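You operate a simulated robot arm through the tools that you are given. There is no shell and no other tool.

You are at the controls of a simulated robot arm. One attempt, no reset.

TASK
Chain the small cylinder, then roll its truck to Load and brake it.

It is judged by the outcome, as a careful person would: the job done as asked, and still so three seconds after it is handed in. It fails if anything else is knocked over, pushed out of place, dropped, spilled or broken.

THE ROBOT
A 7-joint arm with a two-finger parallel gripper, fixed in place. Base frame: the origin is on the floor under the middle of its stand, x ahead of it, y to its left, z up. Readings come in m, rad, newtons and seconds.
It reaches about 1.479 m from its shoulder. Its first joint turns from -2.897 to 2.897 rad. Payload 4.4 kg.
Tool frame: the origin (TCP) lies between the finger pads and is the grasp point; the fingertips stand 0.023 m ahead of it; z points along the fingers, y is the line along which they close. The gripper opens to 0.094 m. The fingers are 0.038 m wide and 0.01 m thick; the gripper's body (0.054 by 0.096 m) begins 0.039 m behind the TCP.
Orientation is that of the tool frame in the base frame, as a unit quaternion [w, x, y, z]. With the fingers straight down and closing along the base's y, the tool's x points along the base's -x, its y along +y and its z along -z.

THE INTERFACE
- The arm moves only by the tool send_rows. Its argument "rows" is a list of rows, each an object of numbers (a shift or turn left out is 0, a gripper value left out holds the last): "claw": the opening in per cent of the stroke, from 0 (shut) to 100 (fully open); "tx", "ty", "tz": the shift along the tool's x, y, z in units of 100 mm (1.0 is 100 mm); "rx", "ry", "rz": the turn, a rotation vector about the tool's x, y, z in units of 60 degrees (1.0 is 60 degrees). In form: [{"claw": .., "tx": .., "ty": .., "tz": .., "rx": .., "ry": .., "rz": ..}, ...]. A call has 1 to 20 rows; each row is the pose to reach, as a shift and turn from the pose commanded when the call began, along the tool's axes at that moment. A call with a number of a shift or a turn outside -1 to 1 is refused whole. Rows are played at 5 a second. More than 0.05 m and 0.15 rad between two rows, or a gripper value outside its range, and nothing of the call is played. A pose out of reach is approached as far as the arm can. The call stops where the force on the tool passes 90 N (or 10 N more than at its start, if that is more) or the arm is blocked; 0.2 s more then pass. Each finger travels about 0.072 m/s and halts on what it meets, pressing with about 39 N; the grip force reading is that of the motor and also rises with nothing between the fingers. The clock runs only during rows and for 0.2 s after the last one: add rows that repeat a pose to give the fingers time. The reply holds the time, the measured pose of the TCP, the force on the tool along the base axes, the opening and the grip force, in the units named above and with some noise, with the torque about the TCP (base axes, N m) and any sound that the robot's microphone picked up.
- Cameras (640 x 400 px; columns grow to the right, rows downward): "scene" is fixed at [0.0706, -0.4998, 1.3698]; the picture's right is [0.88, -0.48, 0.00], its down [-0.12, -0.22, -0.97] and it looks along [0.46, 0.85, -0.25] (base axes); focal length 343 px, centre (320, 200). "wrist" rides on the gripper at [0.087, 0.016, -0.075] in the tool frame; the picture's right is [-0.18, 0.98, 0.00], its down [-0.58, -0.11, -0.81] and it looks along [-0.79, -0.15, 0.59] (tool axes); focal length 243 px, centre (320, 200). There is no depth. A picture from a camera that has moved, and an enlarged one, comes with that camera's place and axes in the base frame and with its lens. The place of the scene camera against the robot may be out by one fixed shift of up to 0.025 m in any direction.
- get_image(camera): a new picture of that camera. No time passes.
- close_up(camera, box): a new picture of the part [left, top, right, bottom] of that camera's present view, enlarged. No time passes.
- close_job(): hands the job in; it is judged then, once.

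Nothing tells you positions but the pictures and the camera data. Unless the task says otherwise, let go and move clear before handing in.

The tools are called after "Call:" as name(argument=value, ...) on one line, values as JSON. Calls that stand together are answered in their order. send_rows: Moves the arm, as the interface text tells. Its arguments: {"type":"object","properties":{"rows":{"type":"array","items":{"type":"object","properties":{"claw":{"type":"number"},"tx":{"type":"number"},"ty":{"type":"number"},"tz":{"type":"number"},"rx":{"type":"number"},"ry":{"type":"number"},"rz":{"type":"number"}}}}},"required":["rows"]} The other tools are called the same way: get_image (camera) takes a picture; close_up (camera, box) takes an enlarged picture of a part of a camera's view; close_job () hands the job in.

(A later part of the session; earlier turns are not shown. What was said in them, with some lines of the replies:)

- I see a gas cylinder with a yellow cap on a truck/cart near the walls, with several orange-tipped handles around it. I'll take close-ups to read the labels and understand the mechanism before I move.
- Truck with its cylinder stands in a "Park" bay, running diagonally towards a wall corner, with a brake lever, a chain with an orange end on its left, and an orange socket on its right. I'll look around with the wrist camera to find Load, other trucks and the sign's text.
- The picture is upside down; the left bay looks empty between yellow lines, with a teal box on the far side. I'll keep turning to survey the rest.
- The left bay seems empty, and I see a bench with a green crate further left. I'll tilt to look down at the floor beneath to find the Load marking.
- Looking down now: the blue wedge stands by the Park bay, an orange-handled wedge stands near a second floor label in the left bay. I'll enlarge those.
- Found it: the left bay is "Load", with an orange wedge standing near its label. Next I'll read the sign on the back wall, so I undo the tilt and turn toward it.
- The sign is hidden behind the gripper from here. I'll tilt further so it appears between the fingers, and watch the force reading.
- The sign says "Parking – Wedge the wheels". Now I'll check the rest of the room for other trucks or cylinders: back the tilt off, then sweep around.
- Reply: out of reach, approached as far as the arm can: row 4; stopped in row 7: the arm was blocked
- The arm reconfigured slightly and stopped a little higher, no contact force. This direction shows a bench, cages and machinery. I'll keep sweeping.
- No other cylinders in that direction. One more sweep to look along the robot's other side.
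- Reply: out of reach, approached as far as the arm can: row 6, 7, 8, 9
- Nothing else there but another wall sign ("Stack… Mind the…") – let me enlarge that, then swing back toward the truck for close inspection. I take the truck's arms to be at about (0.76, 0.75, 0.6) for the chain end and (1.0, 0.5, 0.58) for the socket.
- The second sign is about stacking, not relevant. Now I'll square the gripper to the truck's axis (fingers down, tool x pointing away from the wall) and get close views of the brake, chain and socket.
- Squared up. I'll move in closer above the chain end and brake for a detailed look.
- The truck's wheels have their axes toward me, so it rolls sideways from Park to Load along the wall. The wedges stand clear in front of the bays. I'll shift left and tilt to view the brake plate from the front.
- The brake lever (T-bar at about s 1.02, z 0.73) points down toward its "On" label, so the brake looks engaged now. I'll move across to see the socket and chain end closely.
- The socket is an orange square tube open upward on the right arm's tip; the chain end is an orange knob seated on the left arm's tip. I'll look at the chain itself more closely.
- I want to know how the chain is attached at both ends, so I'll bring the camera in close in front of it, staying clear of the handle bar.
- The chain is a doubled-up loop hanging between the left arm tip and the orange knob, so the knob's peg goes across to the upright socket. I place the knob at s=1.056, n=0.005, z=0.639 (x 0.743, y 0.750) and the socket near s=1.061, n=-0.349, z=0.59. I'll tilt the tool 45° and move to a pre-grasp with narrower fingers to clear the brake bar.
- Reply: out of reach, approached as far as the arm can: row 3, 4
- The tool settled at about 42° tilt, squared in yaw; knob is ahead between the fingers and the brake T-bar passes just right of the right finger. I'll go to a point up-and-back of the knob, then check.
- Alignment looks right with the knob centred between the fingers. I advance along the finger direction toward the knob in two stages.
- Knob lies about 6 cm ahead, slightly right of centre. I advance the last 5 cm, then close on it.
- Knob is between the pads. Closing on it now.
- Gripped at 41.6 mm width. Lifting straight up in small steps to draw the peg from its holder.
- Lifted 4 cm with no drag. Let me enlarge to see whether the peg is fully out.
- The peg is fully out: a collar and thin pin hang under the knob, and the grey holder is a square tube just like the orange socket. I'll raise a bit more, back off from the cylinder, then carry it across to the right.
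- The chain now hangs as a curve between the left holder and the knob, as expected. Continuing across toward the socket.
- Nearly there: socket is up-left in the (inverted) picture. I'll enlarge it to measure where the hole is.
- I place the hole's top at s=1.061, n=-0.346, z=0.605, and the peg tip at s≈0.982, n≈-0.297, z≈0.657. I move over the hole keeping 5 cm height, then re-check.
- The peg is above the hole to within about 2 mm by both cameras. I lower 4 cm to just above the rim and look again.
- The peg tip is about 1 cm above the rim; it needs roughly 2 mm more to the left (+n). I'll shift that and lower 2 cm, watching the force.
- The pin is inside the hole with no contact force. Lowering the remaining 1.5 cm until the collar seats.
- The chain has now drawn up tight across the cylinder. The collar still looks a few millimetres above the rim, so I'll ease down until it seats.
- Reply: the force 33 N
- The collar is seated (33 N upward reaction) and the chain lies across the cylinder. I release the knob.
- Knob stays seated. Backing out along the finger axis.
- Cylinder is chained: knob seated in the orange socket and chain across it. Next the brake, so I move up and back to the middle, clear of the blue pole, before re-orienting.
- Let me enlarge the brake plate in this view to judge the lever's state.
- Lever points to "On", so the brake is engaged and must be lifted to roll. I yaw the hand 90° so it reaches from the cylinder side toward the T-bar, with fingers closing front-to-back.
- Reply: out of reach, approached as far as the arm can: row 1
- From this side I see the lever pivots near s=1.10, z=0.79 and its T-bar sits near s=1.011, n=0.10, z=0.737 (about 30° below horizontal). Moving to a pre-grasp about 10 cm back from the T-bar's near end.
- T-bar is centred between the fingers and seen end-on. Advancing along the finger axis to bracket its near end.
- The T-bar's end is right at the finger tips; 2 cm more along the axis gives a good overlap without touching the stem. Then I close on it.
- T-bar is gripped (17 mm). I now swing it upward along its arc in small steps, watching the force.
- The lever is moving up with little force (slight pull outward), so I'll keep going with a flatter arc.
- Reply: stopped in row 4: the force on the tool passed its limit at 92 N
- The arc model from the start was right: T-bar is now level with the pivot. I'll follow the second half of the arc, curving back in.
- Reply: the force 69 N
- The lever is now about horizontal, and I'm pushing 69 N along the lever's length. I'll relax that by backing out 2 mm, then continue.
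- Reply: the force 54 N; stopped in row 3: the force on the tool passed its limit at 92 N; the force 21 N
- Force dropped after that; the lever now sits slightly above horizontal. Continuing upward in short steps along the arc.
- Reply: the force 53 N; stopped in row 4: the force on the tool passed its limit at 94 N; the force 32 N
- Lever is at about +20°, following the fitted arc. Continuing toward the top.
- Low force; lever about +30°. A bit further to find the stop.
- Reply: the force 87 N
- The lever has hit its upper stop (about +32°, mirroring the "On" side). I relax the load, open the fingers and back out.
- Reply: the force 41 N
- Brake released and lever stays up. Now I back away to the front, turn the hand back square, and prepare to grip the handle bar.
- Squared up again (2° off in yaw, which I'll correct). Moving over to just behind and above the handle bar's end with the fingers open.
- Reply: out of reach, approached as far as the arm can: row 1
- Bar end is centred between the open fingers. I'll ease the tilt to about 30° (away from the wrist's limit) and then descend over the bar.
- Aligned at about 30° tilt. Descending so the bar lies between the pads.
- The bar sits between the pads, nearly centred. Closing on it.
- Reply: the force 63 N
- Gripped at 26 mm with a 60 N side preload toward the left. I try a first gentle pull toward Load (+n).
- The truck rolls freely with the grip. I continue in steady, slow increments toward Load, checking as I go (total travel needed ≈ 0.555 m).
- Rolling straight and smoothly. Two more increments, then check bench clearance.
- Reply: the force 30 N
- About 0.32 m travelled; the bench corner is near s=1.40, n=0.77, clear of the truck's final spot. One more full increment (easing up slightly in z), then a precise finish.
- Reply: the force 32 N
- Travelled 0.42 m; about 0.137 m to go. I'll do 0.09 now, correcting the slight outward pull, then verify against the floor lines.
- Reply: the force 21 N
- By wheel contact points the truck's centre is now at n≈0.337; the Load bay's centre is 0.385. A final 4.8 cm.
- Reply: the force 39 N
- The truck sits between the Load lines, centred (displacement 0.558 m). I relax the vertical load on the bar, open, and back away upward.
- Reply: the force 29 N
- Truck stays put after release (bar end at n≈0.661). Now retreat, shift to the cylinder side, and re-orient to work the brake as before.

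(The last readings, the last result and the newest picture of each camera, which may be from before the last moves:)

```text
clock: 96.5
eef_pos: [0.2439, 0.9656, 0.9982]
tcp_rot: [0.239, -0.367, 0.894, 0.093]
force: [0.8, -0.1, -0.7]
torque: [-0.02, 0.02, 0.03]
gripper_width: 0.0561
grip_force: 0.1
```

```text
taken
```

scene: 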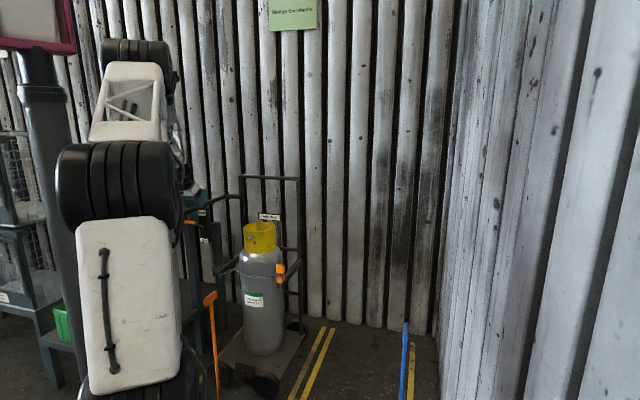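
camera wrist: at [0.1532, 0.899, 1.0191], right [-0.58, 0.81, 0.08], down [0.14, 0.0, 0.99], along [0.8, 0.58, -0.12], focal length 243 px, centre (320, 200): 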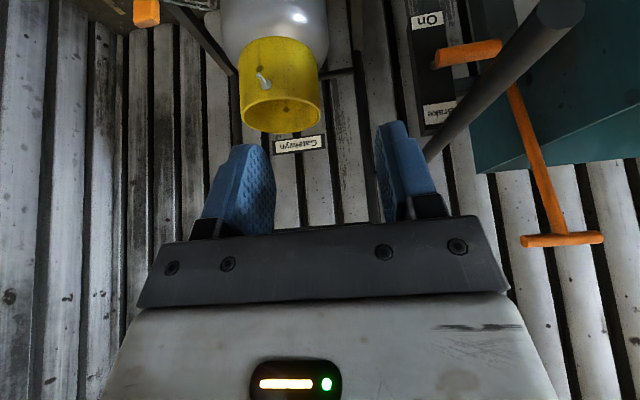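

Now yaw +90° in two stages to face the brake lever from the cylinder side.

Call:
send_rows(rows=[{"rx": -0.062, "rz": -0.1085}, {"rx": -0.124, "rz": -0.217}, {"rx": -0.187, "ry": -0.002, "rz": -0.3255}, {"rx": -0.249, "ry": -0.003, "rz": -0.434}, {"rx": -0.311, "ry": -0.004, "rz": -0.5425}, {"rx": -0.373, "ry": -0.005, "rz": -0.651}])

Call:
send_rows(rows=[{"rx": -0.062, "rz": -0.1085}, {"rx": -0.124, "rz": -0.217}, {"rx": -0.187, "ry": -0.002, "rz": -0.3255}, {"rx": -0.249, "ry": -0.003, "rz": -0.434}, {"rx": -0.311, "ry": -0.004, "rz": -0.5425}, {"rx": -0.373, "ry": -0.005, "rz": -0.651}])

Call:
send_rows(rows=[{"ry": -0.1}, {"ry": -0.2}, {"ry": -0.2}])

Call:
get_image(camera="wrist")

Call:
get_image(camera="scene")

```text
clock: 97.9
eef_pos: [0.245, 0.966, 0.998]
tcp_rot: [0.185, -0.681, 0.686, 0.178]
force: [0.3, -0.1, 0.4]
torque: [-0.01, 0.03, 0.0]
gripper_width: 0.0568
grip_force: 0.0
```

```text
clock: 99.3
eef_pos: [0.246, 0.9648, 0.9982]
tcp_rot: [-0.101, 0.892, -0.372, -0.236]
force: [-0.2, 0.1, 0.5]
torque: [-0.02, 0.01, -0.02]
gripper_width: 0.0568
grip_force: 0.0
```

```text
clock: 100.1
eef_pos: [0.2452, 0.9659, 0.9969]
tcp_rot: [-0.14, 0.862, -0.36, -0.328]
force: [-0.3, -0.3, 0.0]
torque: [-0.01, 0.04, 0.0]
gripper_width: 0.0567
grip_force: 0.0
```

```text
taken
camera wrist: at [0.314, 0.8734, 0.9958], right [-0.8, -0.59, 0.12], down [0.15, 0.0, 0.99], along [-0.59, 0.81, 0.09], focal length 243 px, centre (320, 200)
```

wrist: 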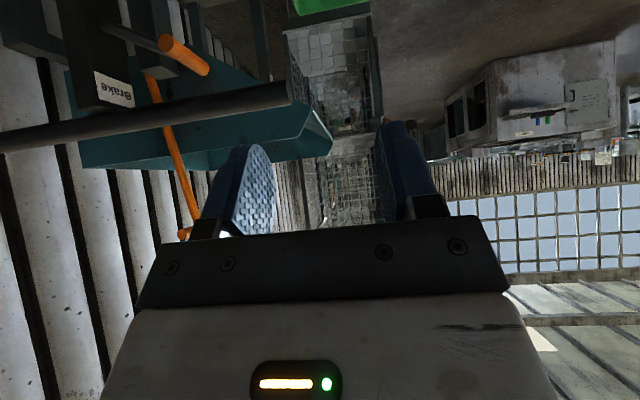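

```text
taken
```

scene: 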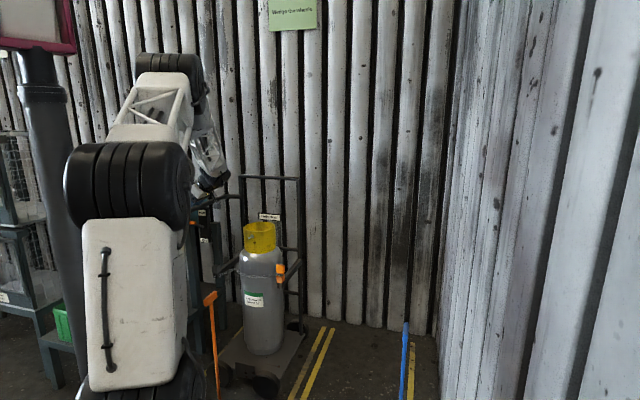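

Same tool orientation as before, and the raised T-bar is visible. Moving in to the pre-grasp spot relative to the truck's new position.

Call:
send_rows(rows=[{"tx": 0.018, "ty": -0.26, "tz": 0.137}, {"tx": 0.035, "ty": -0.52, "tz": 0.273}, {"tx": 0.053, "ty": -0.785, "tz": 0.41}])

Call:
send_rows(rows=[{"tx": 0.018, "ty": -0.26, "tz": 0.137}, {"tx": 0.035, "ty": -0.52, "tz": 0.273}, {"tx": 0.053, "ty": -0.785, "tz": 0.41}, {"tx": 0.053, "ty": -0.785, "tz": 0.41}])

Call:
get_image(camera="wrist")

Call:
close_up(camera="scene", box=[170, 160, 310, 280])

```text
clock: 100.9
eef_pos: [0.2853, 1.0387, 0.9642]
tcp_rot: [-0.141, 0.863, -0.359, -0.327]
force: [-0.2, -0.3, 0.4]
torque: [0.0, -0.03, 0.0]
gripper_width: 0.0564
grip_force: 0.0
```

```text
clock: 101.9
eef_pos: [0.3245, 1.1105, 0.9295]
tcp_rot: [-0.14, 0.862, -0.361, -0.327]
force: [-0.7, -0.3, -0.8]
torque: [-0.01, -0.01, -0.03]
gripper_width: 0.0564
grip_force: 0.0
```

```text
taken
camera wrist: at [0.3936, 1.0171, 0.9279], right [-0.8, -0.59, 0.12], down [0.14, 0.0, 0.99], along [-0.59, 0.81, 0.09], focal length 243 px, centre (320, 200)
```

wrist: 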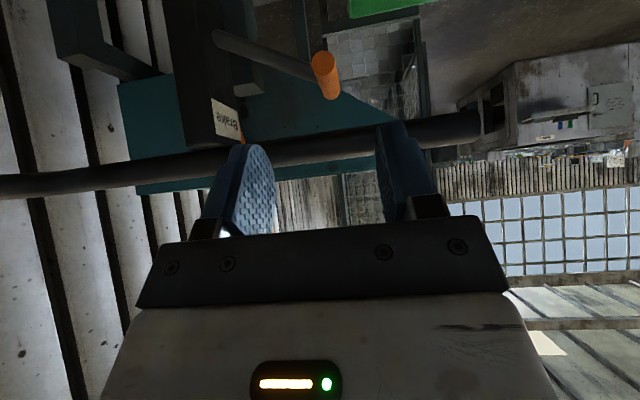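

```text
3.33 times, centred on (240, 220) of scene
camera zoom: at [0.0706, -0.4998, 1.3698], right [0.88, -0.48, 0.0], down [-0.12, -0.22, -0.97], along [0.46, 0.85, -0.25], focal length 1142 px, centre (587, 133)
```

zoom: 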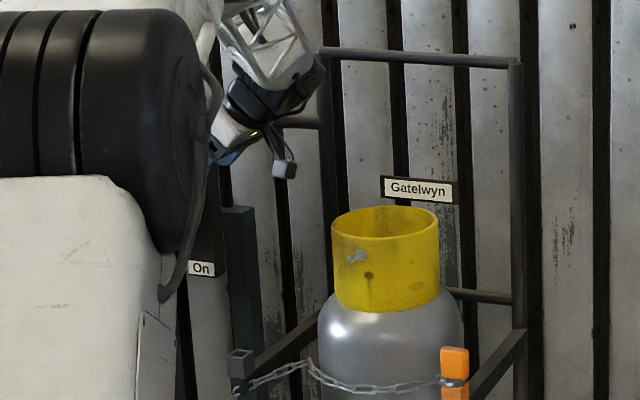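

Call:
close_up(camera="wrist", box=[280, 30, 380, 110])

```text
5.00 times, centred on (330, 70) of wrist
camera zoom: at [0.3936, 1.0171, 0.9279], right [-0.8, -0.59, 0.12], down [0.14, 0.0, 0.99], along [-0.59, 0.81, 0.09], focal length 1213 px, centre (270, 850)
```

zoom: 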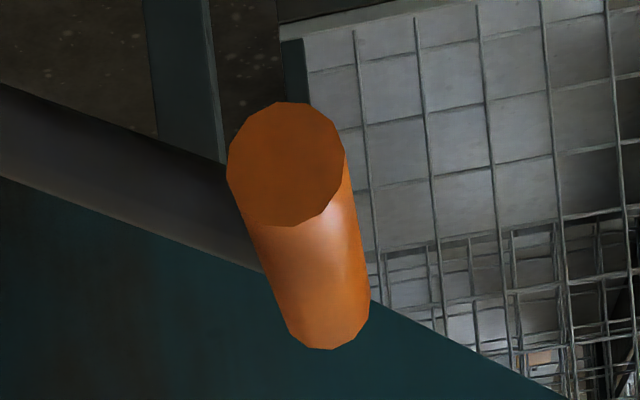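

T-bar's near end measured at s≈1.014, z≈0.846. Advancing toward it along the finger axis.

Call:
send_rows(rows=[{"tz": 0.25, "tx": 0.01}, {"tz": 0.5, "tx": 0.02}, {"tz": 0.78, "tx": 0.035}])

Call:
get_image(camera="wrist")

```text
clock: 102.7
eef_pos: [0.2916, 1.1437, 0.8699]
tcp_rot: [-0.141, 0.862, -0.36, -0.327]
force: [0.1, -0.1, 1.0]
torque: [-0.01, -0.01, 0.01]
gripper_width: 0.0565
grip_force: 0.2
```

```text
taken
camera wrist: at [0.36, 1.0521, 0.8686], right [-0.8, -0.59, 0.12], down [0.14, 0.0, 0.99], along [-0.58, 0.81, 0.09], focal length 243 px, centre (320, 200)
```

wrist: 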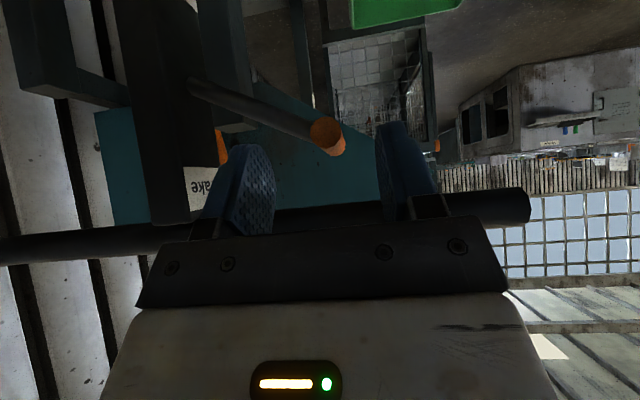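

Last 2.7 cm, then close on the T-bar.

Call:
send_rows(rows=[{"tz": 0.14, "ty": 0.01}, {"tz": 0.27, "ty": 0.012}, {"tz": 0.27, "ty": 0.012}])

Call:
send_rows(rows=[{"claw": 40}, {"claw": 20}, {"claw": 0}, {"claw": 0}, {"claw": 0}])

Call:
get_image(camera="wrist")

```text
clock: 103.5
eef_pos: [0.2783, 1.1568, 0.8477]
tcp_rot: [-0.14, 0.863, -0.36, -0.327]
force: [1.0, -0.2, 0.1]
torque: [0.02, 0.04, -0.03]
gripper_width: 0.056
grip_force: 0.1
```

```text
clock: 104.7
eef_pos: [0.2767, 1.1566, 0.8501]
tcp_rot: [-0.14, 0.862, -0.36, -0.327]
force: [-10.3, -12.6, 8.1]
torque: [-0.01, 0.16, 0.67]
gripper_width: 0.0174
grip_force: 45.2
```

```text
taken
camera wrist: at [0.3457, 1.0639, 0.8481], right [-0.8, -0.59, 0.12], down [0.14, 0.0, 0.99], along [-0.59, 0.81, 0.09], focal length 243 px, centre (320, 200)
```

wrist: 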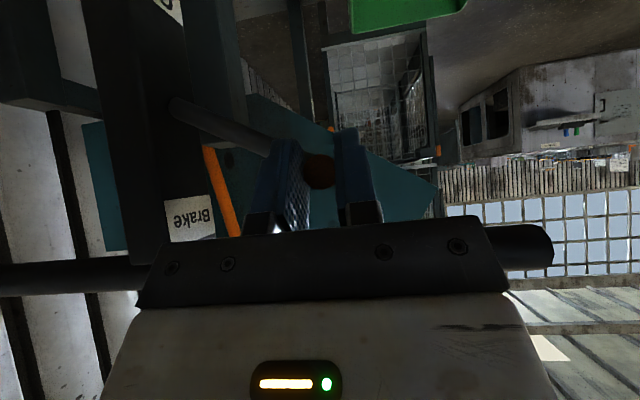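

Gripped. Swinging the lever down along the fitted arc, first portion.

Call:
send_rows(rows=[{"ty": 0.035, "tx": 0.042, "tz": 0.047}, {"ty": 0.067, "tx": 0.084, "tz": 0.094}, {"ty": 0.094, "tx": 0.129, "tz": 0.144}, {"ty": 0.12, "tx": 0.174, "tz": 0.194}])

Call:
get_image(camera="wrist")

```text
clock: 105.7
eef_pos: [0.2698, 1.1484, 0.8219]
tcp_rot: [-0.14, 0.862, -0.361, -0.327]
force: [5.1, 9.7, -1.1]
torque: [0.16, -0.28, 0.28]
gripper_width: 0.0174
grip_force: 45.0
```

```text
taken
camera wrist: at [0.3383, 1.0558, 0.8212], right [-0.8, -0.59, 0.12], down [0.14, 0.0, 0.99], along [-0.58, 0.81, 0.09], focal length 243 px, centre (320, 200)
```

wrist: 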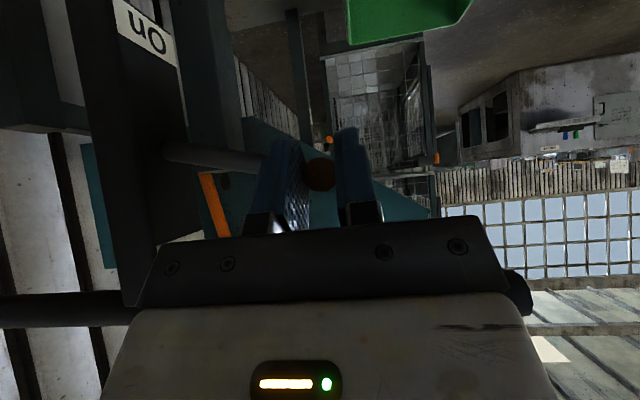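

Forces stay low. Continuing through horizontal.

Call:
send_rows(rows=[{"ty": 0.01, "tx": 0.046, "tz": 0.051}, {"ty": 0.02, "tx": 0.093, "tz": 0.103}, {"ty": 0.026, "tx": 0.14, "tz": 0.156}, {"ty": 0.03, "tx": 0.188, "tz": 0.209}])

Call:
send_rows(rows=[{"ty": 0.0, "tx": 0.047, "tz": 0.053}, {"ty": -0.008, "tx": 0.095, "tz": 0.106}, {"ty": -0.02, "tx": 0.142, "tz": 0.158}, {"ty": -0.035, "tx": 0.188, "tz": 0.209}])

Call:
get_image(camera="wrist")

```text
clock: 106.7
eef_pos: [0.2666, 1.1463, 0.7951]
tcp_rot: [-0.14, 0.863, -0.359, -0.327]
force: [-4.9, -2.2, 1.2]
torque: [0.14, -0.07, 0.34]
gripper_width: 0.0173
grip_force: 45.1
```

```text
clock: 107.7
eef_pos: [0.269, 1.1489, 0.7655]
tcp_rot: [-0.139, 0.863, -0.36, -0.327]
force: [-15.8, -20.1, -4.4]
torque: [0.0, -0.21, 0.54]
gripper_width: 0.0176
grip_force: 45.2
```

```text
taken
camera wrist: at [0.3377, 1.0559, 0.7639], right [-0.8, -0.59, 0.12], down [0.14, 0.0, 0.99], along [-0.59, 0.81, 0.09], focal length 243 px, centre (320, 200)
```

wrist: 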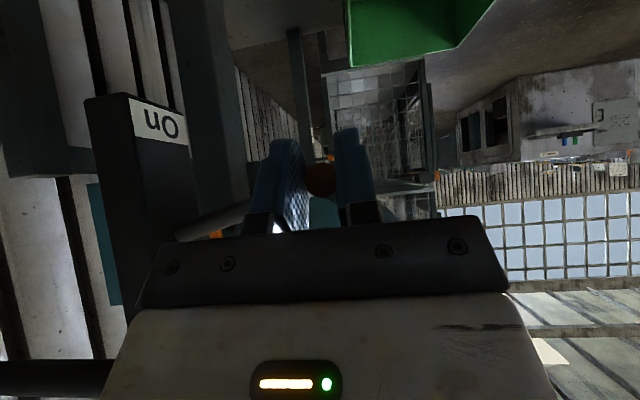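

Past horizontal, now swinging into the "On" side. Finishing down to its stop.

Call:
send_rows(rows=[{"ty": -0.008, "tx": 0.045, "tz": 0.05}, {"ty": -0.028, "tx": 0.09, "tz": 0.1}, {"ty": -0.055, "tx": 0.132, "tz": 0.147}, {"ty": -0.085, "tx": 0.173, "tz": 0.193}])

Call:
get_image(camera="wrist")

```text
clock: 108.7
eef_pos: [0.2736, 1.1543, 0.7411]
tcp_rot: [-0.139, 0.863, -0.36, -0.326]
force: [-24.1, -20.6, -13.9]
torque: [0.16, -0.27, 0.54]
gripper_width: 0.0175
grip_force: 45.4
```

```text
taken
camera wrist: at [0.3439, 1.0622, 0.7381], right [-0.8, -0.59, 0.12], down [0.14, 0.0, 0.99], along [-0.59, 0.81, 0.09], focal length 243 px, centre (320, 200)
```

wrist: 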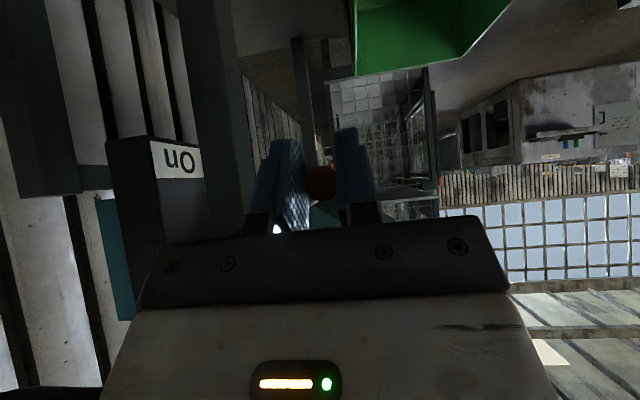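

Lever is at about -30°, nearly on the stop. A little further to confirm the stop.

Call:
send_rows(rows=[{"ty": -0.005, "tx": 0.025, "tz": 0.028}, {"ty": -0.015, "tx": 0.05, "tz": 0.056}, {"ty": -0.022, "tx": 0.067, "tz": 0.074}])

Call:
get_image(camera="wrist")

```text
clock: 109.5
eef_pos: [0.2772, 1.1572, 0.7329]
tcp_rot: [-0.14, 0.863, -0.358, -0.327]
force: [-29.0, -31.3, 8.5]
torque: [-0.25, -0.44, 0.75]
gripper_width: 0.0175
grip_force: 45.1
```

```text
taken
camera wrist: at [0.3459, 1.0647, 0.7318], right [-0.8, -0.59, 0.11], down [0.14, 0.0, 0.99], along [-0.59, 0.81, 0.09], focal length 243 px, centre (320, 200)
```

wrist: 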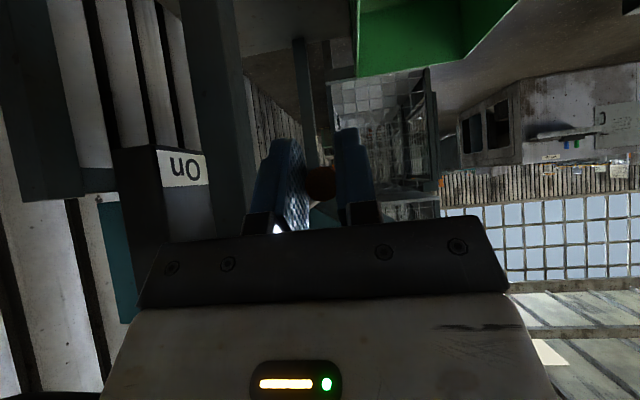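

Call:
send_rows(rows=[{"ty": 0.025, "tx": 0.02, "tz": 0.022}, {"ty": 0.025, "tx": 0.034, "tz": 0.037}, {"ty": 0.025, "tx": 0.034, "tz": 0.037}])

```text
clock: 110.3
eef_pos: [0.2771, 1.1571, 0.7315]
tcp_rot: [-0.143, 0.862, -0.36, -0.328]
force: [5.8, 12.0, 39.3]
torque: [0.37, 0.35, 0.13]
gripper_width: 0.018
grip_force: 44.2
```

The lever is on its lower stop (39 N reaction). I relax, open and back out along the same line I came in on at the "On" position.

Call:
send_rows(rows=[{"tx": -0.02, "tz": -0.022}, {"tx": -0.02, "tz": -0.022}])

Call:
send_rows(rows=[{"claw": 30}, {"claw": 45}, {"claw": 45}, {"claw": 45}, {"claw": 45, "tz": -0.2}, {"claw": 45, "tz": -0.45}, {"claw": 45, "tz": -0.7}, {"claw": 45, "tz": -1.0}])

Call:
get_image(camera="wrist")

Call:
get_image(camera="scene")

```text
clock: 110.9
eef_pos: [0.278, 1.1553, 0.7317]
tcp_rot: [-0.142, 0.862, -0.361, -0.327]
force: [29.8, 43.7, 29.7]
torque: [0.16, 0.24, -0.53]
gripper_width: 0.0176
grip_force: 44.7
```

```text
clock: 112.7
eef_pos: [0.3208, 1.1083, 0.8043]
tcp_rot: [-0.139, 0.862, -0.36, -0.328]
force: [0.6, 0.1, -1.0]
torque: [0.05, 0.05, 0.0]
gripper_width: 0.0423
grip_force: 0.0
```

```text
taken
camera wrist: at [0.3907, 1.0146, 0.8016], right [-0.8, -0.59, 0.12], down [0.14, 0.0, 0.99], along [-0.59, 0.81, 0.09], focal length 243 px, centre (320, 200)
```

wrist: 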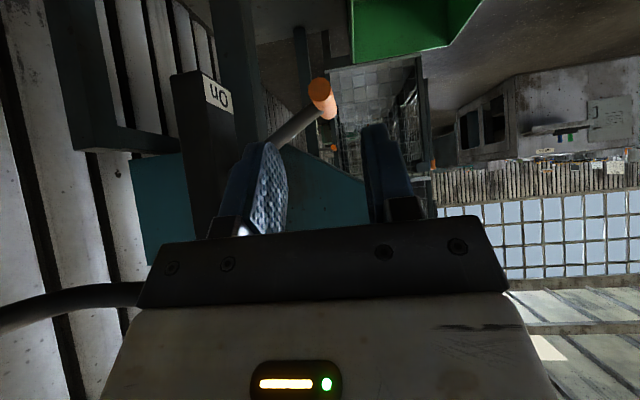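

```text
taken
```

scene: 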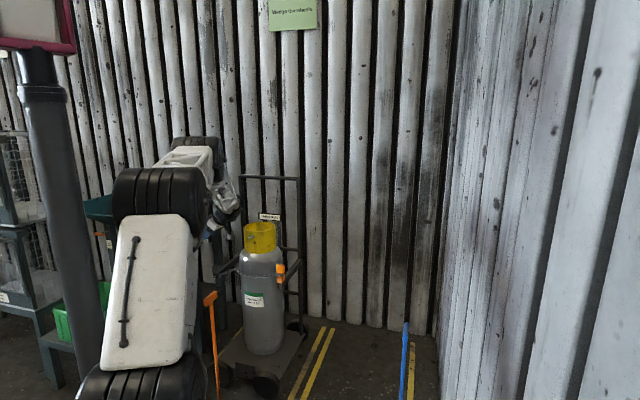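

Brake lever is back at "On" exactly as originally found. I retreat forward and up, clear of the truck, for a final check.

Call:
send_rows(rows=[{"tx": -0.22, "ty": 0.16, "tz": -0.25}, {"tx": -0.45, "ty": 0.33, "tz": -0.5}, {"tx": -0.67, "ty": 0.5, "tz": -0.745}])

Call:
send_rows(rows=[{"ty": 0.4}, {"ty": 0.8, "tz": -0.1}, {"ty": 1.0, "tx": -0.1, "tz": -0.3}, {"ty": 1.0, "tx": -0.3, "tz": -0.6}])

Call:
send_rows(rows=[{"ty": 0.4, "tz": -0.1}, {"ty": 0.7, "tx": -0.1, "tz": -0.4}, {"ty": 0.9, "tx": -0.2, "tz": -0.7}])

Call:
get_image(camera="scene")

Call:
get_image(camera="wrist")

```text
clock: 113.5
eef_pos: [0.2846, 1.0717, 0.9005]
tcp_rot: [-0.138, 0.863, -0.36, -0.327]
force: [0.0, 0.1, -1.3]
torque: [0.06, 0.0, -0.02]
gripper_width: 0.0425
grip_force: 0.0
```

```text
clock: 114.5
eef_pos: [0.2261, 0.9878, 0.9667]
tcp_rot: [-0.14, 0.862, -0.361, -0.327]
force: [-1.1, -0.6, -0.8]
torque: [0.03, 0.05, -0.01]
gripper_width: 0.0421
grip_force: 0.1
```

```text
clock: 115.3
eef_pos: [0.1825, 0.9035, 1.0323]
tcp_rot: [-0.139, 0.863, -0.36, -0.327]
force: [0.2, -0.6, -0.8]
torque: [0.03, -0.03, 0.01]
gripper_width: 0.0425
grip_force: 0.0
```

```text
taken
```

scene: 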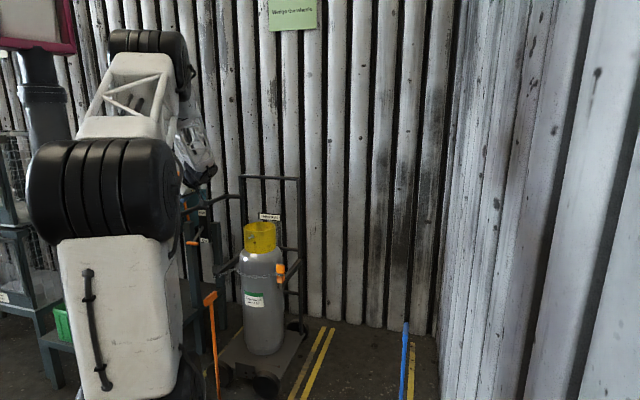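

```text
taken
camera wrist: at [0.2515, 0.8106, 1.0309], right [-0.8, -0.59, 0.12], down [0.14, 0.0, 0.99], along [-0.59, 0.81, 0.09], focal length 243 px, centre (320, 200)
```

wrist: 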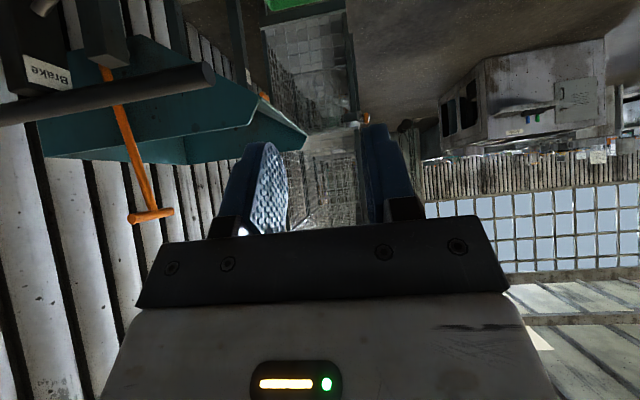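

Clear of the truck. Final checks: close-ups of chain, brake lever and floor lines.

Call:
close_up(camera="scene", box=[180, 180, 320, 300])

Call:
close_up(camera="scene", box=[190, 280, 370, 400])

Call:
close_up(camera="scene", box=[265, 250, 305, 290])

```text
3.33 times, centred on (250, 240) of scene
camera zoom: at [0.0706, -0.4998, 1.3698], right [0.88, -0.48, 0.0], down [-0.12, -0.22, -0.97], along [0.46, 0.85, -0.25], focal length 1142 px, centre (553, 67)
```

zoom: 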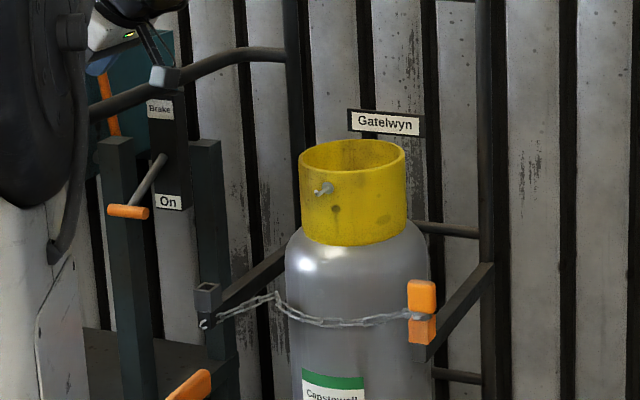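

```text
3.33 times, centred on (280, 340) of scene
camera zoom: at [0.0706, -0.4998, 1.3698], right [0.88, -0.48, 0.0], down [-0.12, -0.22, -0.97], along [0.46, 0.85, -0.25], focal length 1142 px, centre (453, -267)
```

zoom: 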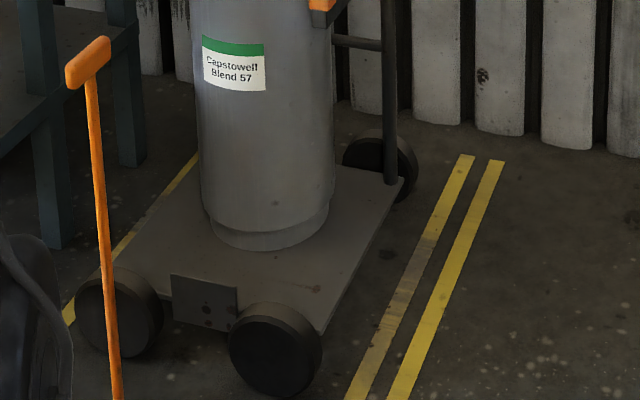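

```text
10.00 times, centred on (285, 270) of scene
camera zoom: at [0.0706, -0.4998, 1.3698], right [0.88, -0.48, 0.0], down [-0.12, -0.22, -0.97], along [0.46, 0.85, -0.25], focal length 3428 px, centre (670, -500)
```

zoom: 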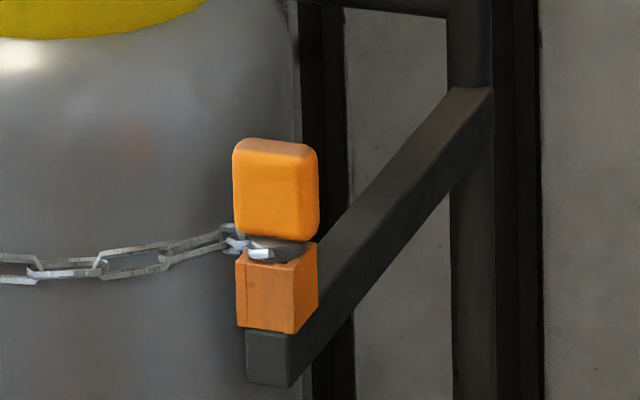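

Everything checks out. The chain's peg is seated in the socket across the cylinder. The truck's wheels are at n≈0.25 and 0.52, inside the Load lines (0.14–0.64), and the brake lever is down at "On". Both wedges and the bench items are undisturbed and the arm is clear, so I'm handing in the job.

Call:
close_job()

```text
The job is handed in.
```

The small cylinder is chained, and its truck is in the Load bay with the brake on. I handed the job in; no verdict has come back yet.

- **Chain:** The chain's peg sits fully in the orange socket, with the chain across the front of the cylinder.
- **Truck:** I released the brake and rolled the truck about 0.56 m sideways from Park. All the measured wheels are inside the Load lines, and it is close to centred.
- **Brake:** I swung the lever down to its lower stop, back to the "On" position it was in at the start. I did not push the truck afterwards to test that the brake holds.
- **Surroundings:** Both wedges, the bench and the scoop were not touched, and the arm finished clear of the truck.

A wall sign says "Parking – Wedge the wheels". I took it to apply only to parking, so I left both wedges where they were.
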